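You operate a simulated robot arm through the tools that you are given. There is no shell and no other tool. Be economical: measure what you need, move in short steps, check, and stop when the job is done.

The job below is to be done with a simulated robot arm. You get a single attempt, and the scene is never put back.

JOB
Shut the counter fridge down and stand the FIX tag on the cover.
Fine: red and blue baskets into the pan in well two, lid on, then the tag on the steel cover; power off.

The check looks at the end state, three seconds after you hand in, the way a careful person would. Anything else that was tipped, shoved, dropped, spilled or broken makes it a failure. Lids that push on must go on centred and level and be pressed home; caps that screw on are set level and turned clockwise until they are tight.

ROBOT AND FRAMES
A 6-joint arm with a two-finger parallel gripper, fixed in place. Base frame: the origin is at the foot of the arm, x ahead of it, y to its left, z up. Units: cm, rad, N and s.
With the tool pointing down near the work surface it reaches from about 10 to 56 cm from the base axis. Its first joint turns from -1.152 to 1.152 rad. Payload 2.9 kg.
The TCP is the grasp point between the finger pads, 3 cm short of the fingertips. In the tool frame z runs along the fingers and y along their closing line. Largest opening 11 cm; finger width 2, thickness 1; the body of the gripper, 4.8 by 11.2 cm, starts 5.5 cm behind the TCP.
Orientation is that of the tool frame in the base frame, as a unit quaternion [x, y, z, w]. With the fingers straight down and closing along the base's y, the tool's x points along the base's -x, its y along +y and its z along -z.

CONTROLS
- The arm moves only by the tool move_arm. Its argument "motion" is a list of rows, each a list of 6 numbers: the shift along the tool's x, y, z in units of 25 mm (1.0 is 25 mm), then the turn, a rotation vector about the tool's x, y, z in units of 4 degrees (1.0 is 4 degrees). In form: [[tx, ty, tz, wx, wy, wz], ...]. A call has 1 to 8 rows; each row shifts and turns the commanded pose from where the row before left it, along the tool's axes as they then stand. "jaw" is the finger opening in cm, from 0 to 11, set as the call begins (left out, the last holds). A call with a number of a shift or a turn outside -1 to 1 is refused whole. A row lasts 0.2 s, in which the tool goes at most 5 cm and 0.15 rad; a call with a longer step from one row to the next is refused whole, and so is a gripper value outside its range. A pose out of reach is approached as far as the arm can. The call stops where the force on the tool passes 90 N (or 10 N more than at its start, if that is more) or the arm is blocked; 0.2 s more then pass. The fingers move at their own pace (about 10.8 cm/s each) and stop on an object; they squeeze with about 22 N. The grip force told is the motor's: it shows also when the fingers shut on nothing. Time passes only in rows, and 0.2 s behind the last, so rows that do not move let the fingers close. It gives the time, the measured TCP pose, the force on the tool (base axes), the opening and the grip force at its end, in the units of the frame above (readings bear some noise).
- Cameras (640 x 400 px; columns grow to the right, rows downward): "scene" is fixed at [8.36, 44.53, 137.11]; the picture's right is [-0.65, -0.76, 0.00], its down [-0.53, 0.45, -0.72] and it looks along [0.55, -0.47, -0.70] (base axes); focal length 280 px, centre (320, 200). "wrist" rides on the gripper at [-3.6, 0, -5.7] in the tool frame; the picture's right is [0.00, -1.00, 0.00], its down [0.97, 0.00, -0.24] and it looks along [0.24, 0.00, 0.97] (tool axes); focal length 218 px, centre (320, 200). There is no depth. A picture from a camera that has moved, and an enlarged one, comes with that camera's place and axes in the base frame and with its lens.
- camera(camera): a new picture of that camera. The clock stands still meanwhile.
- close_up(camera, box): a new picture of the part [left, top, right, bottom] of that camera's present view, enlarged. The clock stands still meanwhile.
- close_job(): hands the job in; it is judged then, once.

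Go step by step. Nothing tells you positions but the pictures and the camera data: compare them with the known pose of the tool, close in by small moves and look again before you grip or let go. The budget is 120 turns and 76 pictures, counting those below and the enlarged ones. Unless the task says otherwise, let go and move clear before handing in, and close with one line.

The tools are called after "Call:" as a command line: name --pt "numbers of a row" for each row, then --argument value for the rest, lists and objects as JSON in quotes. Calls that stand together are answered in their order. move_arm: Moves the arm, as the interface text tells. Its arguments: {"type":"object","properties":{"motion":{"type":"array"},"jaw":{"type":"number"}},"required":["motion"]} The other tools are called the same way: camera (camera) takes a picture; close_up (camera, box) takes an enlarged picture of a part of a camera's view; close_job () hands the job in.

At the start:

```text
time: 0.0
eef_pos: [39.53, -10.5, 111.08]
tcp_rot: [-0.001, 1.0, 0.0, 0.0]
ft_force: [0.2, 0.1, -0.3]
finger_gap: 11.0
grip_force: 0.0
```

scene: 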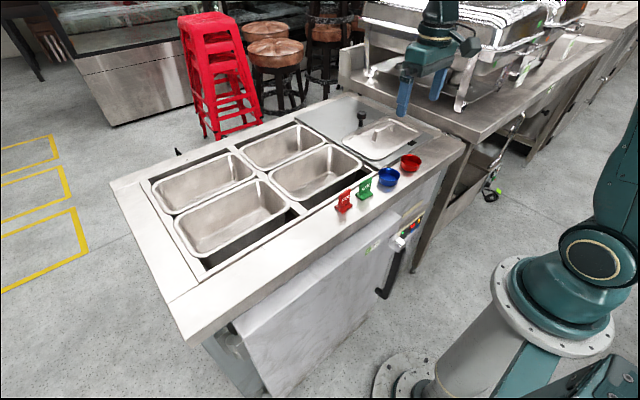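
wrist: 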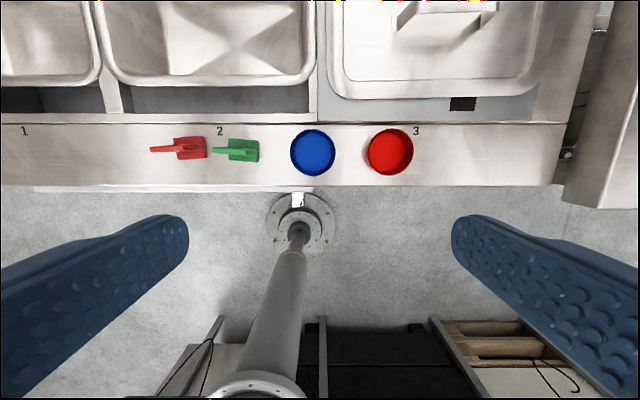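

I see a counter with four pans, two baskets (blue, red), two tags (red, green), a lid lying on the counter, and a control panel on the front. I'll zoom in on the details first.

Call:
close_up --camera "scene" --box '[320, 80, 480, 180]'

Call:
close_up --camera "scene" --box '[320, 160, 480, 260]'

Call:
close_up --camera "wrist" --box '[120, 80, 440, 280]'

Call:
close_up --camera "scene" --box '[100, 80, 420, 280]'

```text
4.00 times, centred on (400, 130) of scene
camera zoom: at [8.36, 44.53, 137.11], right [-0.65, -0.76, 0.0], down [-0.53, 0.45, -0.72], along [0.55, -0.47, -0.7], focal length 1122 px, centre (0, 480)
```

zoom: 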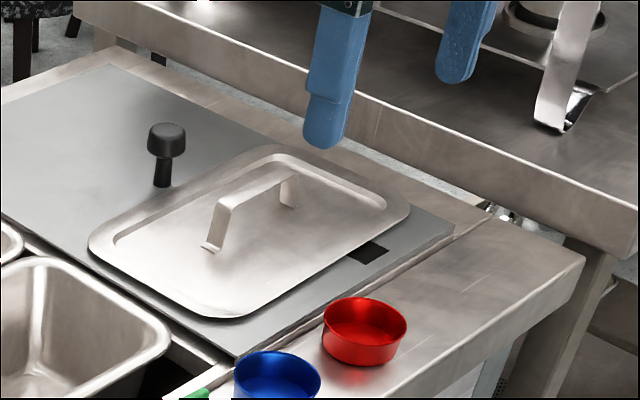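

```text
4.00 times, centred on (400, 210) of scene
camera zoom: at [8.36, 44.53, 137.11], right [-0.65, -0.76, 0.0], down [-0.53, 0.45, -0.72], along [0.55, -0.47, -0.7], focal length 1122 px, centre (0, 160)
```

zoom: 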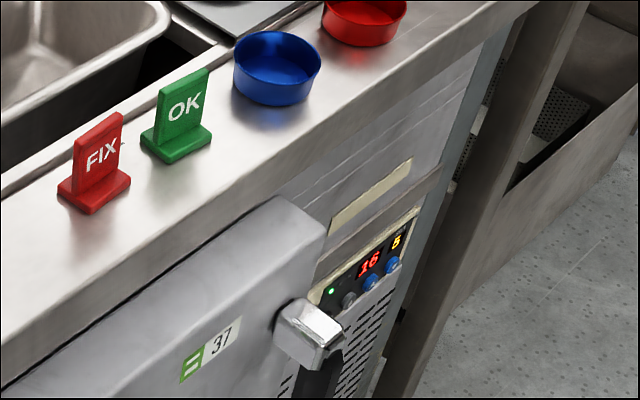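

```text
2.00 times, centred on (280, 180) of wrist
camera zoom: at [42.96, -10.37, 116.8], right [0.0, -1.0, 0.0], down [-0.97, 0.0, 0.24], along [-0.24, 0.0, -0.97], focal length 436 px, centre (400, 240)
```

zoom: 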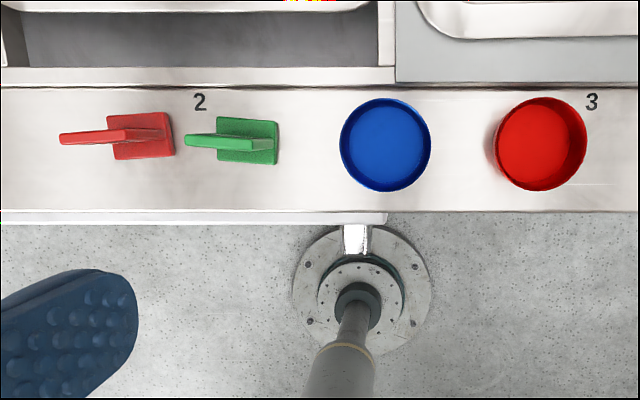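

```text
2.00 times, centred on (260, 180) of scene
camera zoom: at [8.36, 44.53, 137.11], right [-0.65, -0.76, 0.0], down [-0.53, 0.45, -0.72], along [0.55, -0.47, -0.7], focal length 561 px, centre (440, 240)
```

zoom: 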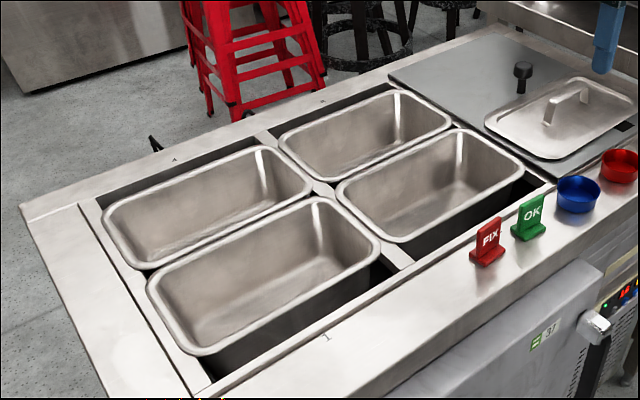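

Positions from both cameras put the counter top near z≈86. I'll look at the panel closely to see which control is the power switch, and at the well labels.

Call:
close_up --camera "scene" --box '[396, 212, 428, 242]'

Call:
close_up --camera "scene" --box '[330, 170, 390, 215]'

```text
13.33 times, centred on (412, 227) of scene
camera zoom: at [8.36, 44.53, 137.11], right [-0.65, -0.76, 0.0], down [-0.53, 0.45, -0.72], along [0.55, -0.47, -0.7], focal length 3739 px, centre (-907, -160)
```

zoom: 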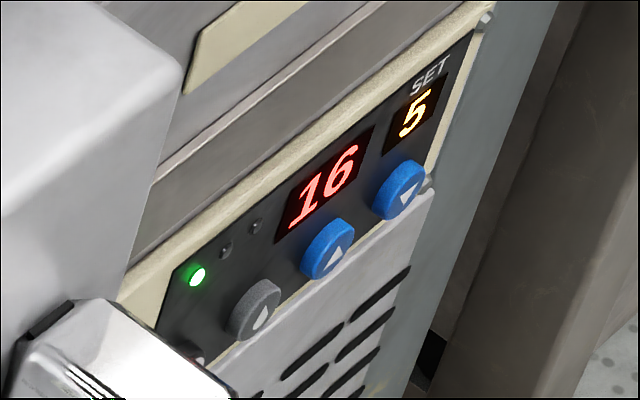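

```text
8.89 times, centred on (360, 192) of scene
camera zoom: at [8.36, 44.53, 137.11], right [-0.65, -0.76, 0.0], down [-0.53, 0.45, -0.72], along [0.55, -0.47, -0.7], focal length 2493 px, centre (-36, 267)
```

zoom: 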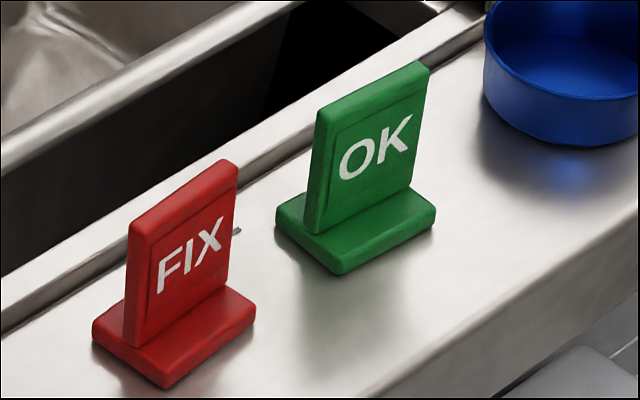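

The panel shows a green LED with one control partly hidden behind the door handle; I'll inspect that later with the wrist camera. I'll start with the blue basket (about x 42, y −9.5), moving above it.

Call:
move_arm --pt "-0.17 0.073 1 0 0 0" --pt "-0.17 0.073 1 0 0 0" --pt "-0.17 0.073 1 0 0 0" --pt "-0.17 0.073 1 0 0 0" --pt "-0.17 0.073 1 0 0 0" --pt "-0.17 0.073 1 0 0 0" --jaw 8

Call:
camera --camera "wrist"

Call:
camera --camera "scene"

```text
time: 1.4
eef_pos: [42.03, -9.4, 95.96]
tcp_rot: [0.0, 1.0, 0.0, 0.0]
ft_force: [-0.1, -0.8, -0.2]
finger_gap: 8.02
grip_force: 0.1
```

```text
67 pictures are left
camera wrist: at [45.6, -9.25, 101.74], right [0.0, -1.0, 0.0], down [-0.97, 0.0, 0.24], along [-0.24, 0.0, -0.97], focal length 218 px, centre (320, 200)
```

wrist: 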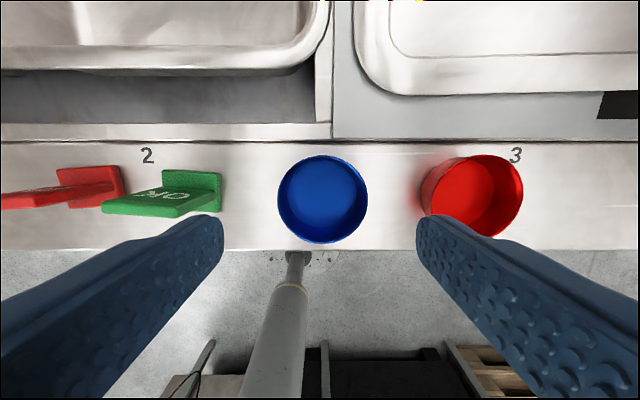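

```text
66 pictures are left
```

scene: 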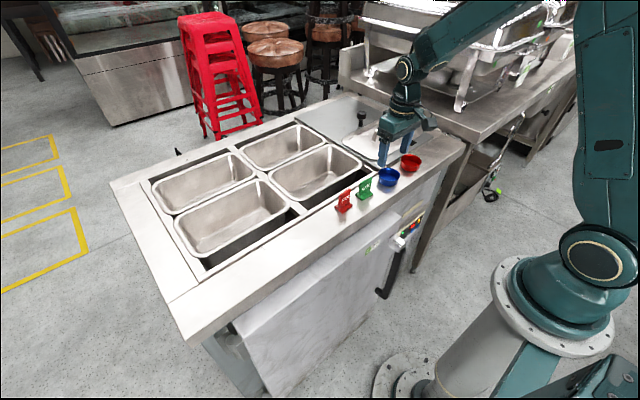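

Two views give: counter z≈85.5, blue basket centre (42.2, −9.4), rim ≈87.8, diameter ≈5.8. I descend so the tips stop just above the counter, then close.

Call:
move_arm --pt "-0.06 0 0.7 0 0 0" --pt "0 0 0.7 0 0 0" --pt "0 0 0.7 0 0 0" --pt "0 0 0.66 0 0 0"

Call:
camera --camera "wrist"

Call:
close_up --camera "scene" --box '[340, 130, 440, 200]'

```text
time: 2.4
eef_pos: [42.11, -9.33, 89.17]
tcp_rot: [-0.001, 1.0, 0.0, -0.001]
ft_force: [-0.5, -0.3, -0.9]
finger_gap: 7.97
grip_force: 0.2
```

```text
65 pictures are left
camera wrist: at [45.67, -9.27, 94.85], right [0.0, -1.0, 0.0], down [-0.97, 0.0, 0.24], along [-0.24, 0.0, -0.97], focal length 218 px, centre (320, 200)
```

wrist: 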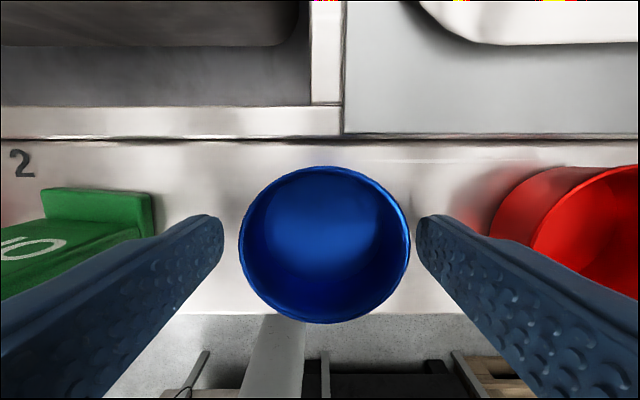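

```text
5.71 times, centred on (390, 165) of scene
camera zoom: at [8.36, 44.53, 137.11], right [-0.65, -0.76, 0.0], down [-0.53, 0.45, -0.72], along [0.55, -0.47, -0.7], focal length 1602 px, centre (-80, 400)
```

zoom: 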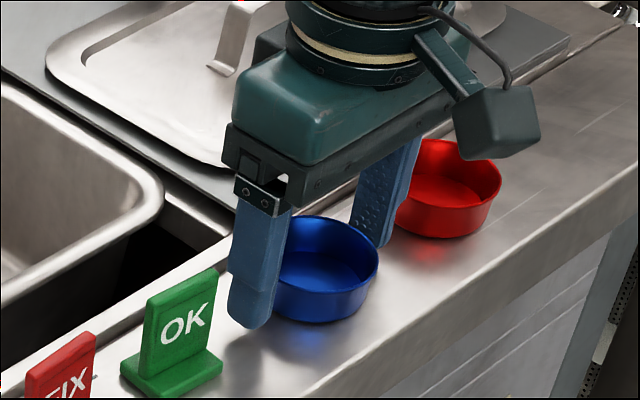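

The fingers straddle the blue basket, centred. Closing and lifting.

Call:
move_arm --pt "0 0 0.1 0 0 0" --pt "0 0 0 0 0 0" --pt "0 0 0 0 0 0" --pt "0 0 0 0 0 0" --jaw 4.5

```text
time: 3.4
eef_pos: [42.27, -9.31, 88.97]
tcp_rot: [0.0, 1.0, 0.0, 0.001]
ft_force: [2.0, 1.1, 15.8]
finger_gap: 5.83
grip_force: 21.6
```

Grip is holding at 5.83 cm. Lift and go toward the pan in well two to look at it.

Call:
move_arm --pt "0 0 -0.6 0 0 0" --pt "0 0 -1 0 0 0" --pt "0 0.5 -1 0 0 0" --pt "0 1 -1 0 0 0" --pt "0 1 -1 0 0 0" --pt "-0.4 1 -1 0 0 0" --pt "-0.8 1 -0.4 0 0 0" --pt "-0.8 0.7 0 0 0 0"

Call:
camera --camera "wrist"

Call:
camera --camera "scene"

```text
time: 5.2
eef_pos: [47.19, 3.69, 103.91]
tcp_rot: [0.0, 1.0, 0.0, 0.001]
ft_force: [-0.3, 0.4, -0.1]
finger_gap: 4.49
grip_force: 0.0
```

```text
63 pictures are left
camera wrist: at [50.83, 3.76, 109.57], right [0.0, -1.0, 0.0], down [-0.97, 0.0, 0.24], along [-0.24, 0.0, -0.97], focal length 218 px, centre (320, 200)
```

wrist: 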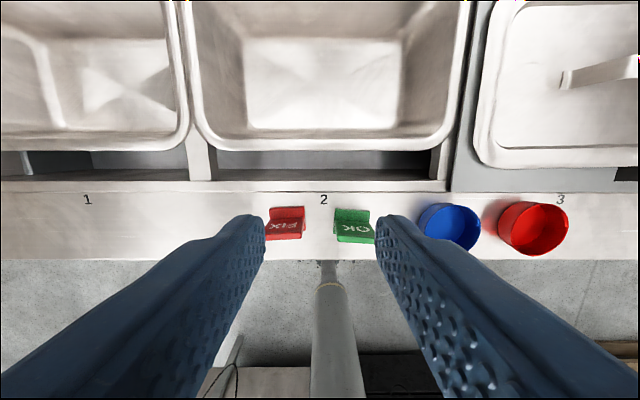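

```text
62 pictures are left
```

scene: 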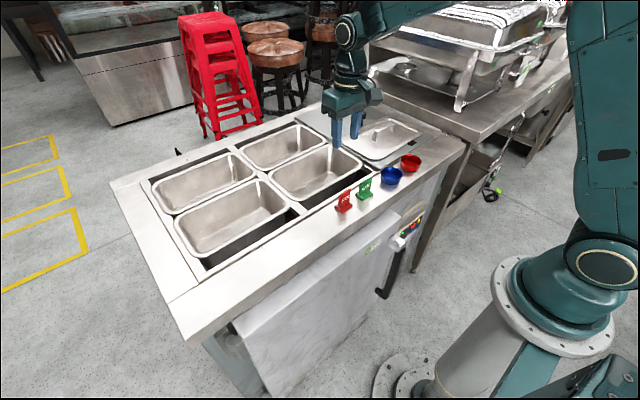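

The basket slipped out of the grip at lift. Let me see how it stands now.

Call:
close_up --camera "scene" --box '[360, 140, 440, 200]'

Call:
close_up --camera "scene" --box '[310, 90, 374, 154]'

```text
6.67 times, centred on (400, 170) of scene
camera zoom: at [8.36, 44.53, 137.11], right [-0.65, -0.76, 0.0], down [-0.53, 0.45, -0.72], along [0.55, -0.47, -0.7], focal length 1870 px, centre (-213, 400)
```

zoom: 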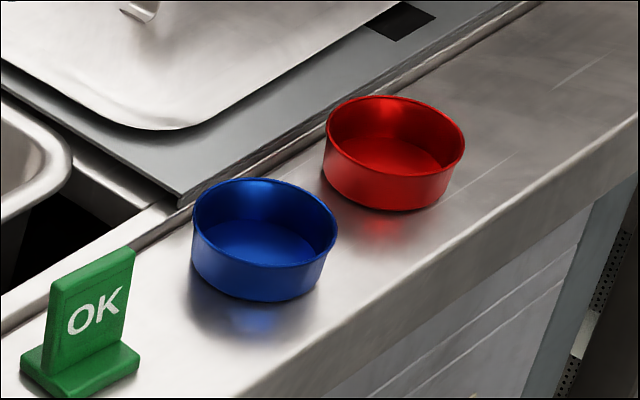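

```text
6.25 times, centred on (342, 122) of scene
camera zoom: at [8.36, 44.53, 137.11], right [-0.65, -0.76, 0.0], down [-0.53, 0.45, -0.72], along [0.55, -0.47, -0.7], focal length 1753 px, centre (182, 688)
```

zoom: 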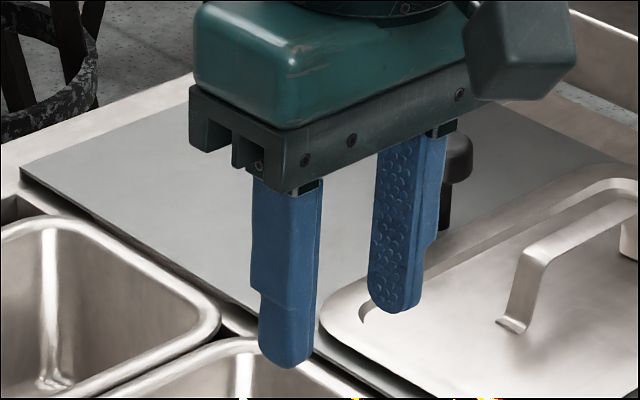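

The basket is still upright, shifted slightly to about (42.4, −10.1). I go back above it for a new look.

Call:
move_arm --pt "0.32 -0.92 0.4 0 0 0" --pt "0.32 -0.92 0.4 0 0 0" --pt "0.32 -0.92 0.5 0 0 0" --pt "0.32 -0.92 0.6 0 0 0" --pt "0.32 -0.92 0.6 0 0 0" --pt "0.32 -0.92 0.66 0 0 0" --jaw 8

Call:
camera --camera "wrist"

```text
time: 6.6
eef_pos: [42.39, -10.21, 96.1]
tcp_rot: [0.0, 1.0, 0.001, 0.0]
ft_force: [-1.3, -0.5, 0.2]
finger_gap: 7.99
grip_force: 0.1
```

```text
59 pictures are left
camera wrist: at [45.93, -10.15, 101.74], right [0.0, -1.0, 0.0], down [-0.97, 0.0, 0.24], along [-0.24, 0.0, -0.97], focal length 218 px, centre (320, 200)
```

wrist: 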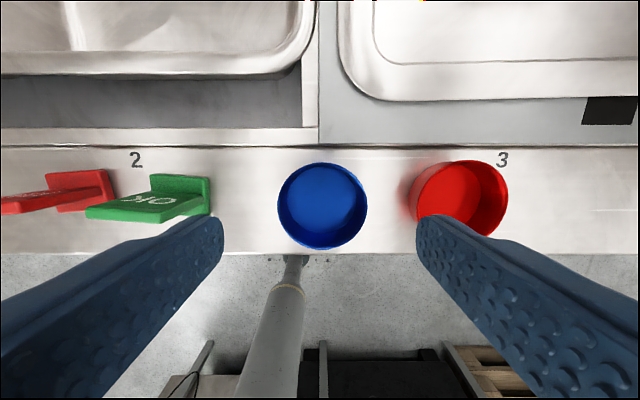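

Basket centre is (42.2, −10.3). Descending again, touching as low as possible, then closing fully and lifting slowly.

Call:
move_arm --pt "0.08 -0.02 0.7 0 0 0" --pt "0 0 0.7 0 0 0" --pt "0 0 0.7 0 0 0" --pt "0 0 0.68 0 0 0" --pt "0 0 0.06 0 0 0"

Call:
move_arm --pt "0 0 0 0 0 0" --pt "0 0 0 0 0 0" --pt "0 0 0 0 0 0" --pt "0 0 0 0 0 0" --jaw 0

Call:
move_arm --pt "0 0 -0.1 0 0 0" --pt "0 0 -0.1 0 0 0" --pt "0 0 -0.1 0 0 0"

Call:
close_up --camera "scene" --box '[350, 130, 430, 190]'

```text
time: 7.8
eef_pos: [42.04, -10.2, 88.83]
tcp_rot: [0.0, 1.0, -0.001, 0.0]
ft_force: [1.0, -0.3, -0.5]
finger_gap: 8.0
grip_force: 0.2
```

```text
time: 8.8
eef_pos: [41.98, -10.12, 88.94]
tcp_rot: [0.0, 1.0, 0.0, 0.0]
ft_force: [0.6, 0.5, 0.0]
finger_gap: 5.78
grip_force: 21.9
```

```text
time: 9.6
eef_pos: [42.19, -10.17, 89.8]
tcp_rot: [0.0, 1.0, 0.0, 0.0]
ft_force: [1.5, 0.4, -0.4]
finger_gap: 5.77
grip_force: 22.2
```

```text
6.67 times, centred on (390, 160) of scene
camera zoom: at [8.36, 44.53, 137.11], right [-0.65, -0.76, 0.0], down [-0.53, 0.45, -0.72], along [0.55, -0.47, -0.7], focal length 1870 px, centre (-147, 467)
```

zoom: 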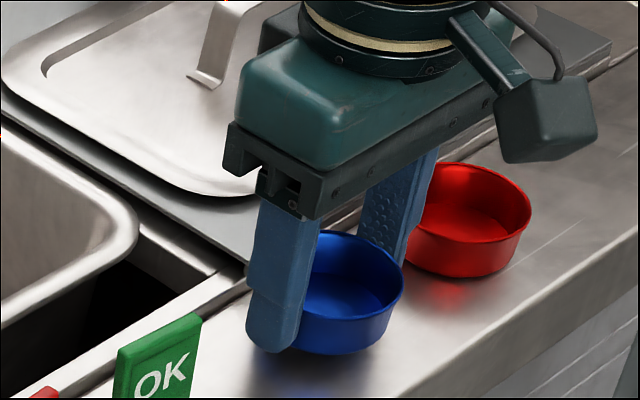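

It holds this time (gap 5.77, basket off the counter). Lift on at moderate pace, then over the pan.

Call:
move_arm --pt "0 0 -0.3 0 0 0" --pt "0 0 -0.6 0 0 0" --pt "0 0 -0.8 0 0 0" --pt "0 0.2 -0.8 0 0 0" --pt "0 0.5 -0.8 0 0 0" --pt "-0.3 0.7 -0.6 0 0 0" --pt "-0.5 0.8 -0.4 0 0 0" --pt "-0.5 0.8 0 0 0 0"

Call:
move_arm --pt "-0.6 0.7 0 0 0 0" --pt "-0.6 0.7 0 0 0 0" --pt "-0.6 0.7 0 0 0 0" --pt "-0.6 0.7 0 0 0 0" --pt "-0.6 0.7 0 0 0 0" --pt "-0.6 0.6 0 0 0 0" --pt "-0.6 0 0 0 0 0" --pt "-0.4 0 0 0 0 0"

Call:
camera --camera "wrist"

Call:
camera --camera "scene"

```text
time: 11.4
eef_pos: [45.32, -2.75, 100.24]
tcp_rot: [0.0, 1.0, 0.001, 0.001]
ft_force: [0.4, 0.8, -0.1]
finger_gap: 5.76
grip_force: 22.1
```

```text
time: 13.2
eef_pos: [56.87, 7.55, 100.61]
tcp_rot: [0.0, 1.0, 0.001, 0.0]
ft_force: [1.0, 0.4, -0.9]
finger_gap: 5.75
grip_force: 21.8
```

```text
57 pictures are left
camera wrist: at [60.36, 7.58, 106.23], right [0.0, -1.0, 0.0], down [-0.97, 0.0, 0.24], along [-0.24, 0.0, -0.97], focal length 218 px, centre (320, 200)
```

wrist: 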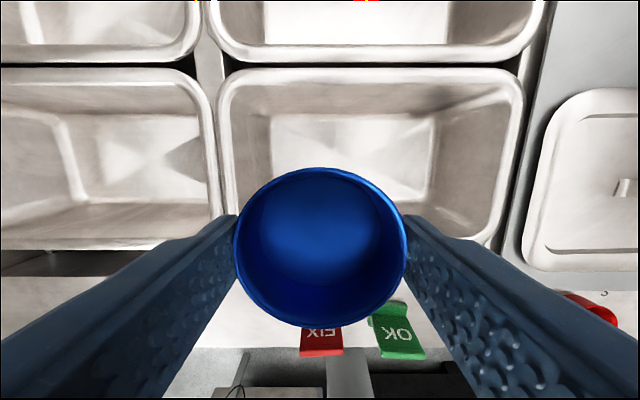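

```text
56 pictures are left
```

scene: 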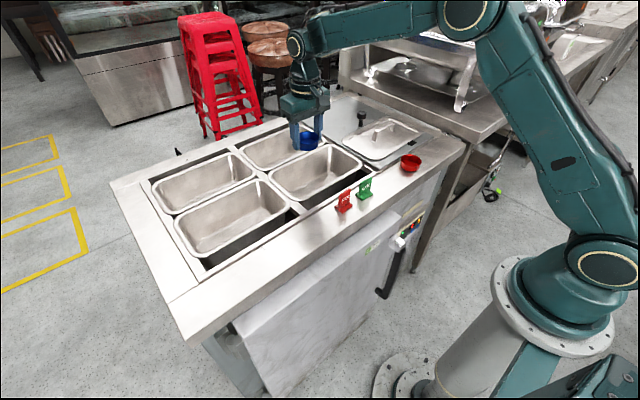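

Pan two is centred at about (58.6, 3.2) with 10 cm depth. I lower the blue basket into its left half, then feel for the floor.

Call:
move_arm --pt "-0.5 0 0.6 0 0 0" --pt "0 0 1 0 0 0" --pt "0 0 1 0 0 0" --pt "0 0 1 0 0 0" --pt "0 0 1 0 0 0" --pt "0 0 1 0 0 0" --pt "0 0 1 0 0 0" --pt "0 0 0.8 0 0 0"

Call:
camera --camera "wrist"

```text
time: 15.0
eef_pos: [58.06, 7.53, 81.87]
tcp_rot: [0.0, 1.0, 0.0, 0.001]
ft_force: [-0.4, -0.1, 0.0]
finger_gap: 5.78
grip_force: 22.4
```

```text
55 pictures are left
camera wrist: at [61.6, 7.54, 87.56], right [0.0, -1.0, 0.0], down [-0.97, 0.0, 0.24], along [-0.24, 0.0, -0.97], focal length 218 px, centre (320, 200)
```

wrist: 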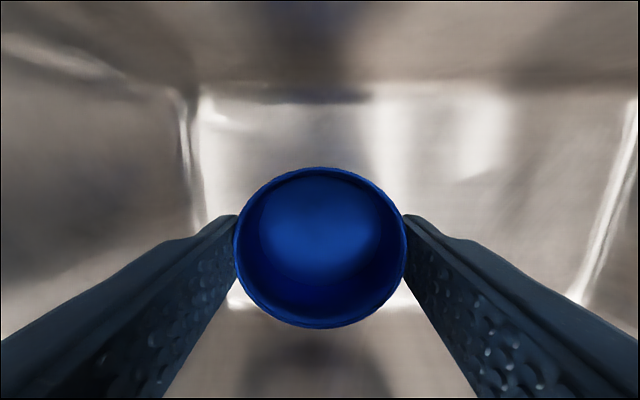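

Well inside the pan; lowering in small steps until contact.

Call:
move_arm --pt "0 0 0.2 0 0 0" --pt "0 0 0.2 0 0 0" --pt "0 0 0.2 0 0 0" --pt "0 0 0.15 0 0 0"

```text
time: 16.0
eef_pos: [58.06, 7.58, 80.21]
tcp_rot: [0.0, 1.0, 0.0, 0.002]
ft_force: [-3.1, -0.8, 15.9]
finger_gap: 5.77
grip_force: 21.9
```

Contact with the pan floor at z≈80.2. Release and rise.

Call:
move_arm --pt "0 0 0 0 0 0" --pt "0 0 0 0 0 0" --pt "0 0 -0.2 0 0 0" --pt "0 0 -0.8 0 0 0" --pt "0 0 -1 0 0 0" --pt "0 0 -1 0 0 0" --pt "0 0 -1 0 0 0" --pt "0 0 -1 0 0 0" --jaw 7.5

Call:
move_arm --pt "0.2 0 -1 0 0 0" --pt "0.8 -1 -1 0 0 0" --pt "0.9 -1 0 0 0 0" --pt "0.9 -1 0 0 0 0" --pt "0.9 -1 0 0 0 0" --pt "0.9 -1 0 0 0 0" --pt "0.9 -1 0 0 0 0" --pt "0.8 -1 0 0 0 0"

Call:
move_arm --pt "0 -1 0 0 0 0" --pt "0 -1 0 0 0 0" --pt "0 -1 0.5 0 0 0" --pt "0 -0.6 0.5 0 0 0" --jaw 8

Call:
camera --camera "wrist"

Call:
camera --camera "scene"

```text
time: 17.8
eef_pos: [58.06, 7.62, 92.66]
tcp_rot: [0.0, 1.0, -0.001, 0.0]
ft_force: [0.6, -0.4, -0.3]
finger_gap: 7.49
grip_force: 0.0
```

```text
time: 19.6
eef_pos: [42.34, -9.99, 97.47]
tcp_rot: [-0.001, 1.0, 0.0, 0.001]
ft_force: [0.4, -0.4, 0.2]
finger_gap: 7.51
grip_force: 0.0
```

```text
time: 20.6
eef_pos: [42.34, -18.9, 95.01]
tcp_rot: [0.0, 1.0, 0.0, -0.001]
ft_force: [-0.1, 0.0, 0.3]
finger_gap: 8.02
grip_force: 0.0
```

```text
54 pictures are left
camera wrist: at [45.9, -18.85, 100.78], right [0.0, -1.0, 0.0], down [-0.97, 0.0, 0.24], along [-0.24, 0.0, -0.97], focal length 218 px, centre (320, 200)
```

wrist: 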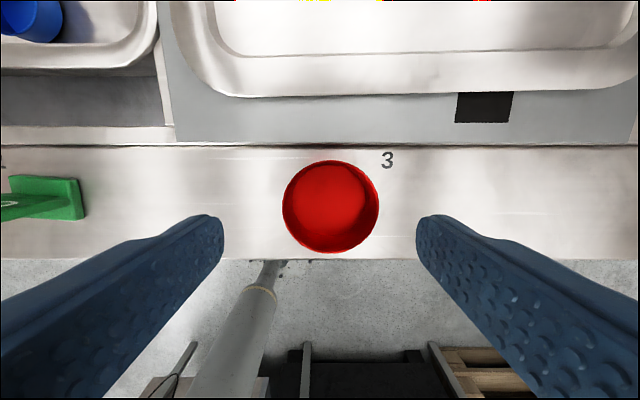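

```text
53 pictures are left
```

scene: 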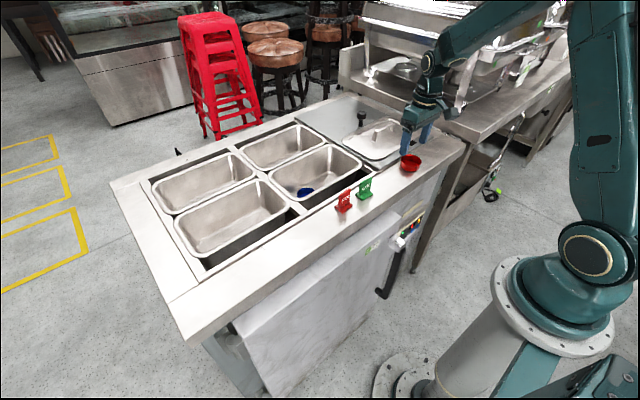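

Blue is in the pan. Red basket is at (42.2, −19.5); descend, close, lift slowly.

Call:
move_arm --pt "0.04 -0.26 0.5 0 0 0" --pt "0 0 0.7 0 0 0" --pt "0 0 0.7 0 0 0" --pt "0 0 0.5 0 0 0" --pt "0 0 0.06 0 0 0"

Call:
move_arm --pt "0 0 0 0 0 0" --pt "0 0 0 0 0 0" --pt "0 0 0 0 0 0" --pt "0 0 0 0 0 0" --jaw 0

Call:
move_arm --pt "0 0 -0.1 0 0 0" --pt "0 0 -0.1 0 0 0" --pt "0 0 -0.1 0 0 0"

```text
time: 21.8
eef_pos: [42.15, -19.64, 89.1]
tcp_rot: [0.001, 1.0, 0.0, -0.001]
ft_force: [0.0, -0.2, 0.5]
finger_gap: 8.01
grip_force: 0.0
```

```text
time: 22.8
eef_pos: [42.31, -19.53, 89.15]
tcp_rot: [0.0, 1.0, 0.0, 0.0]
ft_force: [-0.8, 1.1, 0.3]
finger_gap: 5.87
grip_force: 21.9
```

```text
time: 23.6
eef_pos: [42.21, -19.66, 89.62]
tcp_rot: [0.0, 1.0, 0.0, 0.0]
ft_force: [0.6, -0.3, -1.0]
finger_gap: 5.89
grip_force: 22.0
```

Held at 5.9. Lifting and carrying to the right half of the pan.

Call:
move_arm --pt "0 0 -0.3 0 0 0" --pt "0 0 -0.6 0 0 0" --pt "0 0 -0.8 0 0 0" --pt "0 0 -0.8 0 0 0" --pt "0 0.4 -0.8 0 0 0" --pt "-0.3 0.7 -0.7 0 0 0" --pt "-0.5 0.8 -0.5 0 0 0" --pt "-0.6 0.8 0 0 0 0"

Call:
move_arm --pt "-0.7 0.7 0 0 0 0" --pt "-0.7 0.7 0 0 0 0" --pt "-0.7 0.7 0 0 0 0" --pt "-0.7 0.7 0 0 0 0" --pt "-0.7 0.7 0 0 0 0" --pt "-0.7 0.6 0 0 0 0" --pt "-0.7 0.2 0 0 0 0"

Call:
camera --camera "wrist"

```text
time: 25.4
eef_pos: [45.72, -12.93, 100.96]
tcp_rot: [0.0, 1.0, 0.0, 0.0]
ft_force: [0.7, 0.1, 0.6]
finger_gap: 5.87
grip_force: 22.3
```

```text
time: 27.0
eef_pos: [58.01, -2.22, 100.86]
tcp_rot: [0.0, 1.0, 0.0, 0.001]
ft_force: [0.4, -0.2, 0.2]
finger_gap: 5.87
grip_force: 21.7
```

```text
52 pictures are left
camera wrist: at [61.53, -2.05, 106.6], right [0.0, -1.0, 0.0], down [-0.97, 0.0, 0.24], along [-0.24, 0.0, -0.97], focal length 218 px, centre (320, 200)
```

wrist: 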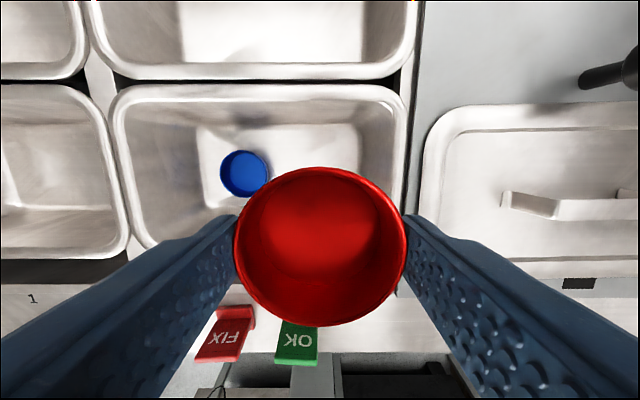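

Blue sits fine. I shift red to y≈−1.4 and lower it.

Call:
move_arm --pt "0 0.32 0.6 0 0 0" --pt "0 0 1 0 0 0" --pt "0 0 1 0 0 0" --pt "0 0 1 0 0 0" --pt "0 0 1 0 0 0" --pt "0 0 1 0 0 0" --pt "0 0 1 0 0 0" --pt "0 0 0.9 0 0 0"

Call:
move_arm --pt "0 0 0.2 0 0 0" --pt "0 0 0.2 0 0 0" --pt "0 0 0.12 0 0 0"

```text
time: 28.8
eef_pos: [58.26, -1.15, 82.31]
tcp_rot: [0.001, 1.0, 0.0, 0.0]
ft_force: [-0.6, -0.1, -0.2]
finger_gap: 5.88
grip_force: 22.0
```

```text
time: 29.6
eef_pos: [57.95, -1.28, 80.76]
tcp_rot: [0.001, 1.0, -0.001, 0.0]
ft_force: [0.0, 0.0, -1.6]
finger_gap: 5.85
grip_force: 22.2
```

Call:
move_arm --pt "0 0 0.1 0 0 0" --pt "0 0 0.1 0 0 0" --pt "0 0 0.05 0 0 0"

```text
time: 30.4
eef_pos: [58.07, -1.32, 80.46]
tcp_rot: [0.0, 1.0, 0.0, 0.001]
ft_force: [-3.5, 0.2, 15.9]
finger_gap: 5.85
grip_force: 21.9
```

Red touches the pan floor. Release, rise, and go over toward the lid to look.

Call:
move_arm --pt "0 0 0 0 0 0" --pt "0 0 0 0 0 0" --pt "0 0 -0.2 0 0 0" --pt "0 0 -0.8 0 0 0" --pt "0 0 -1 0 0 0" --pt "0 0 -1 0 0 0" --pt "0 0 -1 0 0 0" --pt "0 0 -1 0 0 0" --jaw 7.2

Call:
move_arm --pt "0 0 -1 0 0 0" --pt "0 0 -1 0 0 0" --pt "0 -1 -1 0 0 0" --pt "0.3 -1 -1 0 0 0" --pt "0.3 -1 0 0 0 0" --pt "0 -1 0 0 0 0" --pt "0 -1 0 0 0 0" --pt "0 -1 0 0 0 0"

Call:
move_arm --pt "0 -1 0 0 0 0" --pt "0 -1 0 0 0 0" --pt "0 -0.8 0 0 0 0"

Call:
camera --camera "wrist"

Call:
close_up --camera "scene" --box '[240, 80, 480, 230]'

```text
time: 32.2
eef_pos: [58.03, -1.31, 92.82]
tcp_rot: [0.0, 1.0, 0.0, 0.0]
ft_force: [-0.2, 0.5, -0.3]
finger_gap: 7.21
grip_force: 0.0
```

```text
time: 34.0
eef_pos: [56.38, -16.25, 102.73]
tcp_rot: [0.0, 1.0, 0.0, 0.0]
ft_force: [0.1, -0.4, -0.6]
finger_gap: 7.21
grip_force: 0.1
```

```text
time: 34.8
eef_pos: [56.54, -23.2, 102.69]
tcp_rot: [0.0, 1.0, 0.0, 0.0]
ft_force: [-0.2, 0.3, -1.2]
finger_gap: 7.23
grip_force: 0.0
```

```text
51 pictures are left
camera wrist: at [60.08, -23.11, 108.37], right [0.0, -1.0, 0.0], down [-0.97, 0.0, 0.24], along [-0.24, 0.0, -0.97], focal length 218 px, centre (320, 200)
```

wrist: 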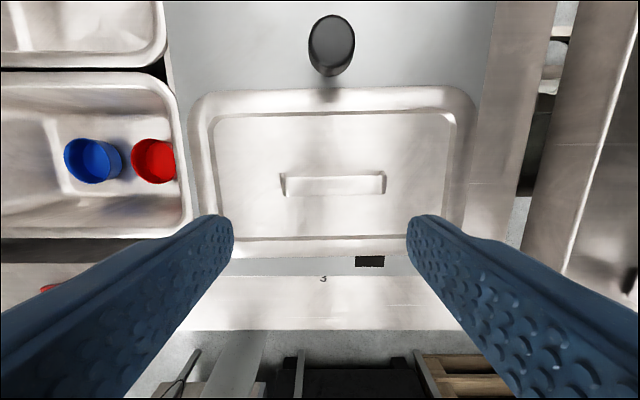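

```text
2.67 times, centred on (360, 155) of scene
camera zoom: at [8.36, 44.53, 137.11], right [-0.65, -0.76, 0.0], down [-0.53, 0.45, -0.72], along [0.55, -0.47, -0.7], focal length 748 px, centre (213, 320)
```

zoom: 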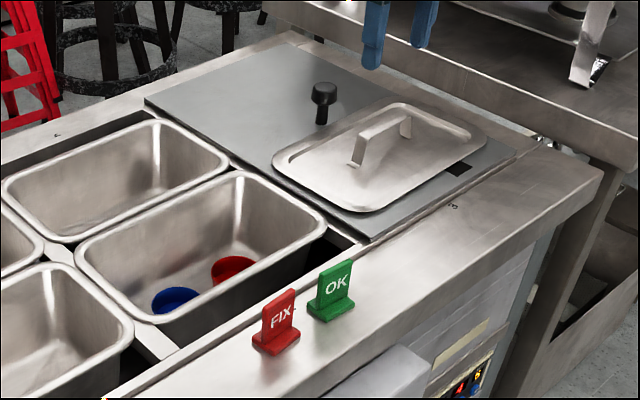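

Both baskets stand upright in the pan. The lid (≈26×16.5 cm) is centred near (56.8, −24.3) with a strap handle running along y, top about z 90.5; I'll turn the gripper 90° to close along x across the strap.

Call:
move_arm --pt "-0.06 -0.2 0 0 0 -1" --pt "0 -0.2 0 0 0 -1" --pt "0 0 0 0 0 -1" --pt "0 0 0 0 0 -1" --pt "0 0 0 0 0 -1" --pt "0 0 0 0 0 -1" --pt "0 0 0 0 0 -1" --pt "0 0 0 0 0 -1" --jaw 4.5

Call:
move_arm --pt "0 0 0 0 0 -1" --pt "0 0 0 0 0 -1" --pt "0 0 0 0 0 -1" --pt "0 0 0 0 0 -1" --pt "0 0 0 0 0 -1" --pt "0 0 0 0 0 -1" --pt "0 0 0 0 0 -1" --pt "0 0 0 0 0 -1"

Call:
move_arm --pt "0 0 0 0 0 -1" --pt "0 0 0 0 0 -1" --pt "0 0 0 0 0 -1" --pt "0 0 0 0 0 -1" --pt "0 0 0 0 0 -1" --pt "0 0 0 0 0 -1" --pt "0 0 0 0 0 -0.5"

Call:
camera --camera "wrist"

```text
time: 36.6
eef_pos: [56.7, -24.39, 102.81]
tcp_rot: [-0.277, 0.961, 0.0, 0.0]
ft_force: [-0.1, -0.2, 0.1]
finger_gap: 4.49
grip_force: 0.1
```

```text
time: 38.4
eef_pos: [56.73, -24.37, 102.72]
tcp_rot: [-0.53, 0.848, 0.001, 0.0]
ft_force: [0.4, 0.6, 0.3]
finger_gap: 4.51
grip_force: 0.1
```

```text
time: 40.0
eef_pos: [56.74, -24.39, 102.62]
tcp_rot: [0.708, -0.706, 0.0, 0.0]
ft_force: [-0.9, 0.8, -0.1]
finger_gap: 4.5
grip_force: 0.0
```

```text
49 pictures are left
camera wrist: at [56.65, -20.65, 108.43], right [1.0, 0.0, 0.0], down [0.0, -0.97, 0.24], along [0.0, -0.24, -0.97], focal length 218 px, centre (320, 200)
```

wrist: 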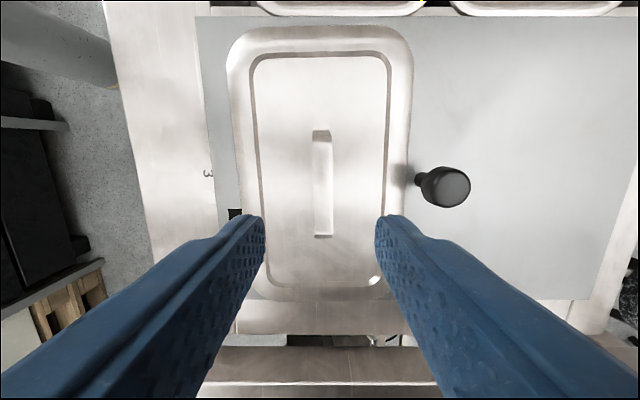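

The gripper is aligned with the strap; handle centre ≈ (56.75, −24.15). Descend partway to check.

Call:
move_arm --pt "-0.1 0 0.8 0 0 0" --pt "0 0 1 0 0 0" --pt "0 0 1 0 0 0" --pt "0 0 1 0 0 0" --pt "0 0 0.6 0 0 0"

Call:
camera --camera "wrist"

Call:
close_up --camera "scene" --box '[330, 90, 430, 160]'

```text
time: 41.2
eef_pos: [56.68, -24.09, 91.71]
tcp_rot: [0.707, -0.707, 0.0, 0.0]
ft_force: [0.0, 0.7, 0.4]
finger_gap: 4.51
grip_force: 0.1
```

```text
48 pictures are left
camera wrist: at [56.64, -20.46, 97.34], right [1.0, 0.0, 0.0], down [0.0, -0.97, 0.24], along [0.0, -0.24, -0.97], focal length 218 px, centre (320, 200)
```

wrist: 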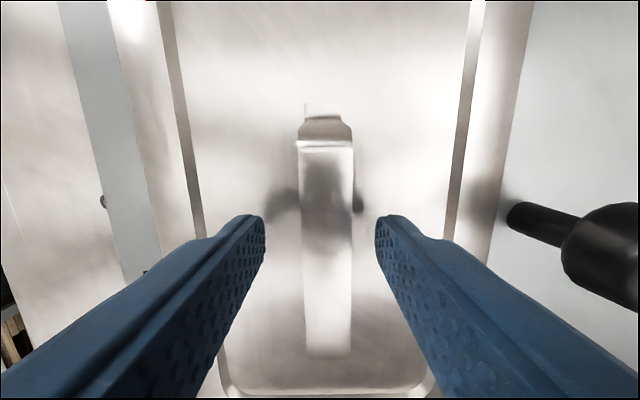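

```text
5.71 times, centred on (380, 125) of scene
camera zoom: at [8.36, 44.53, 137.11], right [-0.65, -0.76, 0.0], down [-0.53, 0.45, -0.72], along [0.55, -0.47, -0.7], focal length 1602 px, centre (-23, 629)
```

zoom: 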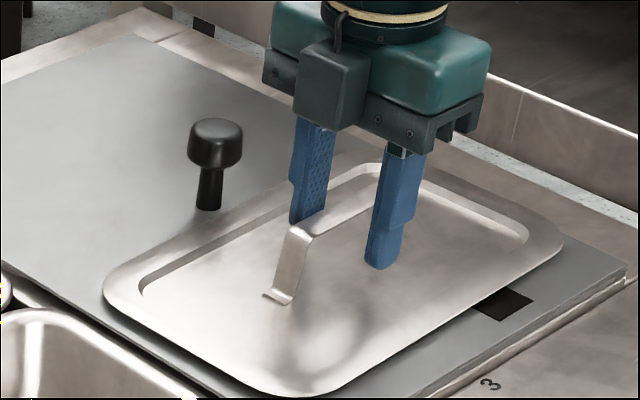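

The fingers straddle the strap. Lower slightly and close on it.

Call:
move_arm --pt "0.08 -0.03 0.2 0 0 0" --pt "0 0 0.2 0 0 0" --pt "0 0 0.1 0 0 0"

Call:
move_arm --pt "0 0 0 0 0 0" --pt "0 0 0 0 0 0" --pt "0 0 0 0 0 0" --jaw 0

Call:
close_up --camera "scene" --box '[330, 90, 430, 160]'

```text
time: 42.0
eef_pos: [56.68, -24.27, 90.7]
tcp_rot: [-0.707, 0.707, 0.0, 0.002]
ft_force: [-1.8, 2.8, 11.3]
finger_gap: 4.59
grip_force: 0.9
```

```text
time: 42.8
eef_pos: [56.76, -24.52, 90.61]
tcp_rot: [0.707, -0.707, 0.003, -0.001]
ft_force: [7.6, -1.8, 18.7]
finger_gap: 1.56
grip_force: 22.0
```

```text
5.71 times, centred on (380, 125) of scene
camera zoom: at [8.35, 44.54, 137.1], right [-0.65, -0.76, 0.0], down [-0.53, 0.45, -0.72], along [0.55, -0.47, -0.7], focal length 1602 px, centre (-23, 629)
```

zoom: 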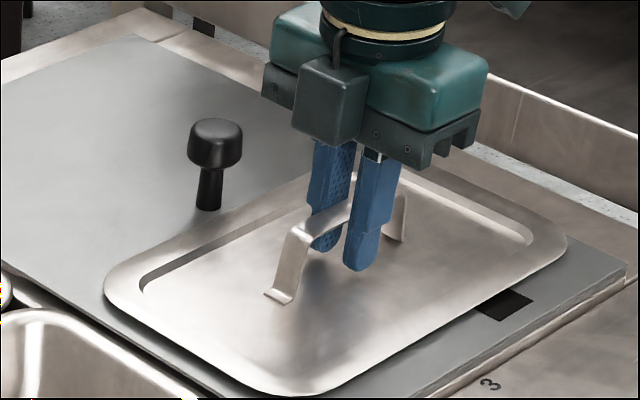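

Strap gripped (1.56 cm). Lift gently and check that the lid hangs level.

Call:
move_arm --pt "0 0 -0.1 0 0 0" --pt "0 0 -0.2 0 0 0" --pt "0 0 -0.4 0 0 0" --pt "0 0 -0.6 0 0 0" --pt "0 0 -0.6 0 0 0" --pt "0 0 -0.4 0 0 0"

Call:
camera --camera "wrist"

Call:
close_up --camera "scene" --box '[300, 70, 460, 170]'

```text
time: 44.2
eef_pos: [56.73, -24.09, 96.29]
tcp_rot: [0.707, -0.707, 0.0, 0.0]
ft_force: [0.1, -0.3, -2.4]
finger_gap: 1.57
grip_force: 21.6
```

```text
45 pictures are left
camera wrist: at [56.63, -20.5, 101.98], right [1.0, 0.0, 0.0], down [0.0, -0.97, 0.24], along [0.0, -0.24, -0.97], focal length 218 px, centre (320, 200)
```

wrist: 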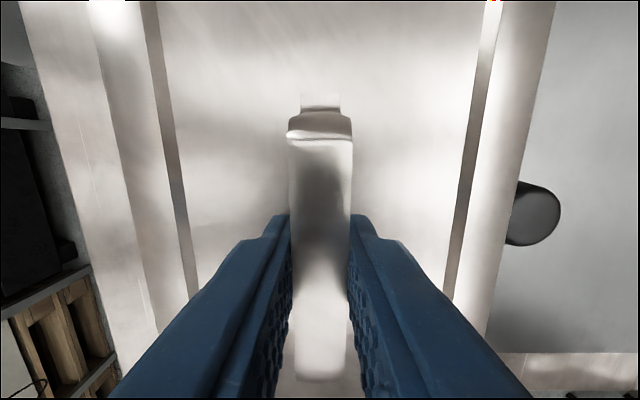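

```text
4.00 times, centred on (380, 120) of scene
camera zoom: at [8.37, 44.53, 137.11], right [-0.65, -0.76, 0.0], down [-0.53, 0.45, -0.72], along [0.55, -0.47, -0.7], focal length 1122 px, centre (80, 520)
```

zoom: 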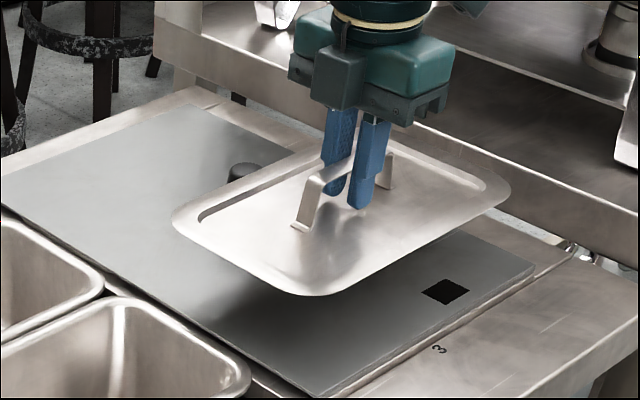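

Lid is lifted, level and centred in the grip. Raise clear of the knob, then carry to the pan centre (≈58.6, 3.25).

Call:
move_arm --pt "0 0 -0.6 0 0 0" --pt "0 0 -0.8 0 0 0" --pt "-0.5 0 -0.4 0 0 0" --pt "-0.8 0 0 0 0 0" --pt "-0.9 0 0 0 0 0" --pt "-0.9 0 0 0 0 0" --pt "-0.9 0 0 0 0 0" --pt "-0.9 -0.1 0 0 0 0"

Call:
move_arm --pt "-0.9 -0.1 0 0 0 0" --pt "-0.9 -0.1 0 0 0 0" --pt "-0.9 -0.1 0 0 0 0" --pt "-0.9 -0.1 0 0 0 0" --pt "-0.9 -0.1 0 0 0 0" --pt "-0.8 -0.1 0 0 0 0" --pt "-0.5 0 0 0 0 0" --pt "-0.2 0 0 0 0 0"

Call:
camera --camera "wrist"

Call:
close_up --camera "scene" --box '[220, 80, 380, 220]'

```text
time: 46.0
eef_pos: [57.11, -11.96, 100.66]
tcp_rot: [-0.707, 0.707, 0.0, 0.0]
ft_force: [-0.1, -0.4, -2.5]
finger_gap: 1.56
grip_force: 21.6
```

```text
time: 47.8
eef_pos: [58.67, 3.12, 100.66]
tcp_rot: [-0.707, 0.707, 0.0, 0.0]
ft_force: [-0.8, -0.5, -3.4]
finger_gap: 1.57
grip_force: 22.0
```

```text
43 pictures are left
camera wrist: at [58.53, 6.69, 106.48], right [1.0, 0.0, 0.0], down [0.0, -0.97, 0.24], along [0.0, -0.24, -0.97], focal length 218 px, centre (320, 200)
```

wrist: 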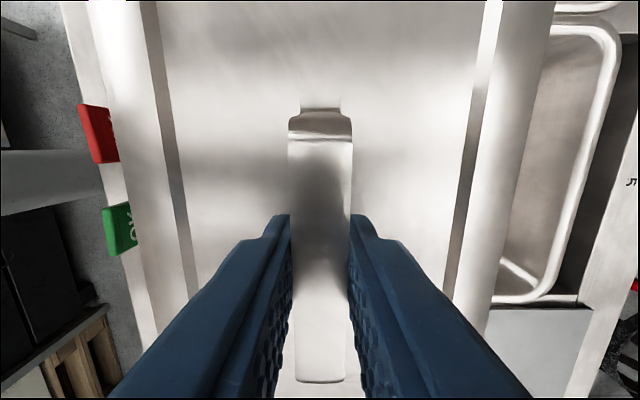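

```text
2.86 times, centred on (300, 150) of scene
camera zoom: at [8.37, 44.53, 137.11], right [-0.65, -0.76, 0.0], down [-0.53, 0.45, -0.72], along [0.55, -0.47, -0.7], focal length 801 px, centre (377, 343)
```

zoom: 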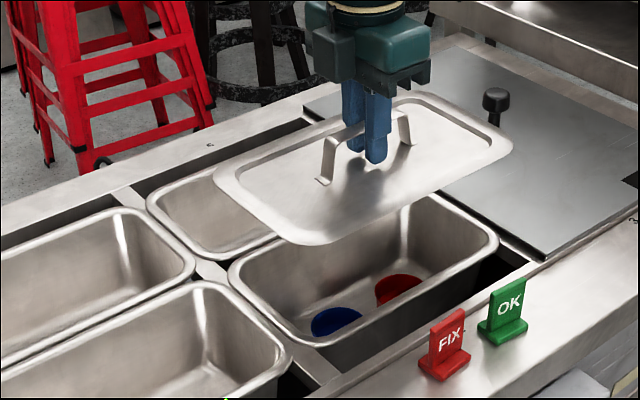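

Lid hovers over the pan. Lower to just above the rim and check alignment.

Call:
move_arm --pt "0 0 0.6 0 0 0" --pt "0 0 0.8 0 0 0" --pt "0 0 0.8 0 0 0" --pt "0 0 0.6 0 0 0" --pt "0 0 0.2 0 0 0"

Call:
camera --camera "wrist"

Call:
close_up --camera "scene" --box '[255, 120, 375, 210]'

```text
time: 49.0
eef_pos: [58.59, 2.82, 93.09]
tcp_rot: [0.707, -0.707, 0.0, 0.0]
ft_force: [-0.3, 0.0, -2.3]
finger_gap: 1.57
grip_force: 21.6
```

```text
41 pictures are left
camera wrist: at [58.5, 6.63, 98.84], right [1.0, 0.0, 0.0], down [0.0, -0.97, 0.24], along [0.0, -0.24, -0.97], focal length 218 px, centre (320, 200)
```

wrist: 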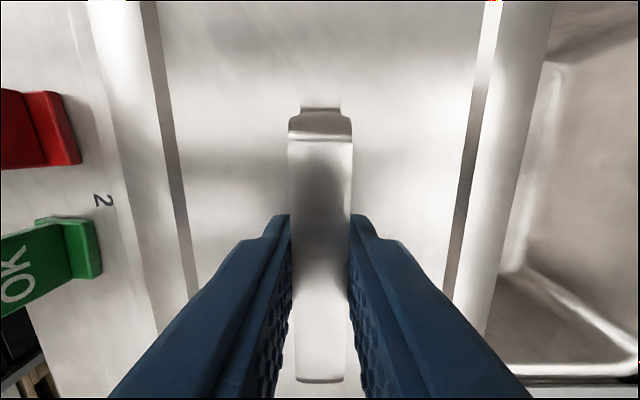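

```text
4.44 times, centred on (315, 165) of scene
camera zoom: at [8.37, 44.53, 137.11], right [-0.65, -0.76, 0.0], down [-0.53, 0.45, -0.72], along [0.55, -0.47, -0.7], focal length 1246 px, centre (342, 356)
```

zoom: 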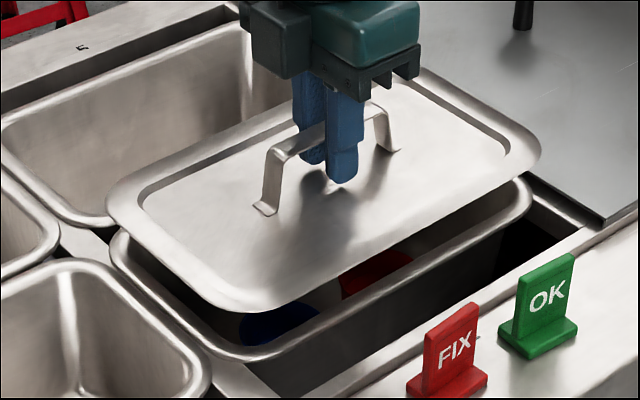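

Close to aligned. I'll zoom on the left and right corners to measure offset and tilt.

Call:
close_up --camera "scene" --box '[270, 150, 334, 205]'

Call:
close_up --camera "scene" --box '[325, 130, 381, 180]'

```text
7.27 times, centred on (302, 178) of scene
camera zoom: at [8.37, 44.53, 137.11], right [-0.65, -0.76, 0.0], down [-0.53, 0.45, -0.72], along [0.55, -0.47, -0.7], focal length 2040 px, centre (451, 364)
```

zoom: 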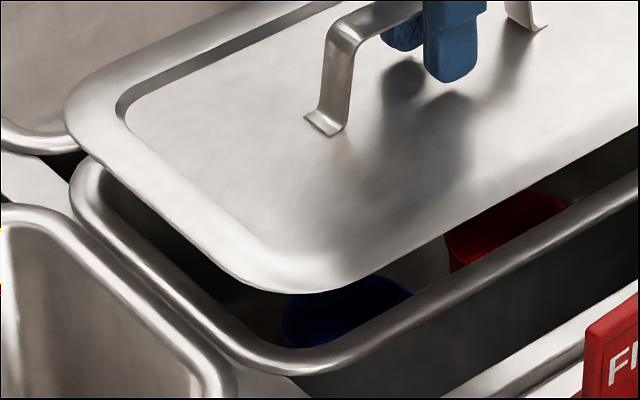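

```text
8.00 times, centred on (353, 155) of scene
camera zoom: at [8.37, 44.53, 137.11], right [-0.65, -0.76, 0.0], down [-0.53, 0.45, -0.72], along [0.55, -0.47, -0.7], focal length 2244 px, centre (56, 560)
```

zoom: 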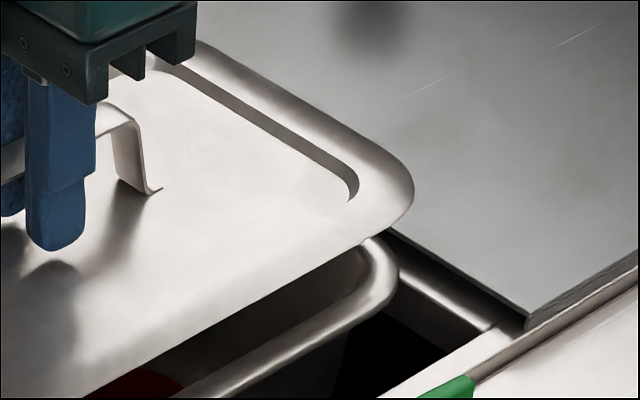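

The offset is about 0.3 cm in y; I correct that and lower slowly.

Call:
move_arm --pt "-0.12 0 0 0 0 0" --pt "0 0 0.4 0 0 0" --pt "0 0 0.3 0 0 0" --pt "0 0 0.2 0 0 0"

Call:
close_up --camera "scene" --box '[260, 130, 380, 205]'

```text
time: 50.0
eef_pos: [58.58, 3.18, 91.03]
tcp_rot: [-0.706, 0.708, 0.001, 0.0]
ft_force: [0.5, -0.6, -2.8]
finger_gap: 1.57
grip_force: 22.2
```

```text
5.33 times, centred on (320, 168) of scene
camera zoom: at [8.37, 44.53, 137.11], right [-0.65, -0.76, 0.0], down [-0.53, 0.45, -0.72], along [0.55, -0.47, -0.7], focal length 1496 px, centre (320, 373)
```

zoom: 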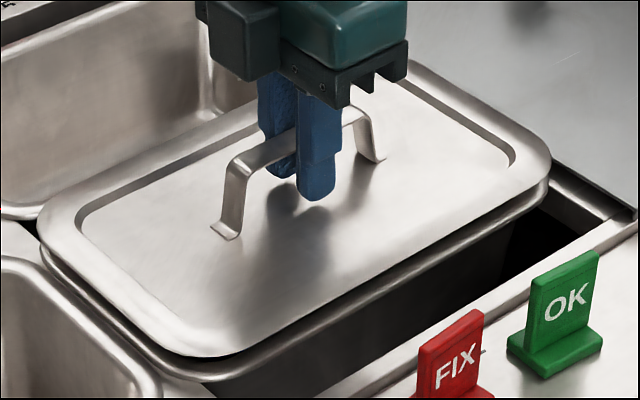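

Alignment looks good. Lower until it seats.

Call:
move_arm --pt "0 0 0.2 0 0 0" --pt "0 0 0.2 0 0 0" --pt "0 0 0.15 0 0 0"

```text
time: 50.8
eef_pos: [58.59, 3.39, 89.84]
tcp_rot: [0.707, -0.707, 0.0, -0.001]
ft_force: [-2.0, -1.2, 5.7]
finger_gap: 1.57
grip_force: 21.8
```

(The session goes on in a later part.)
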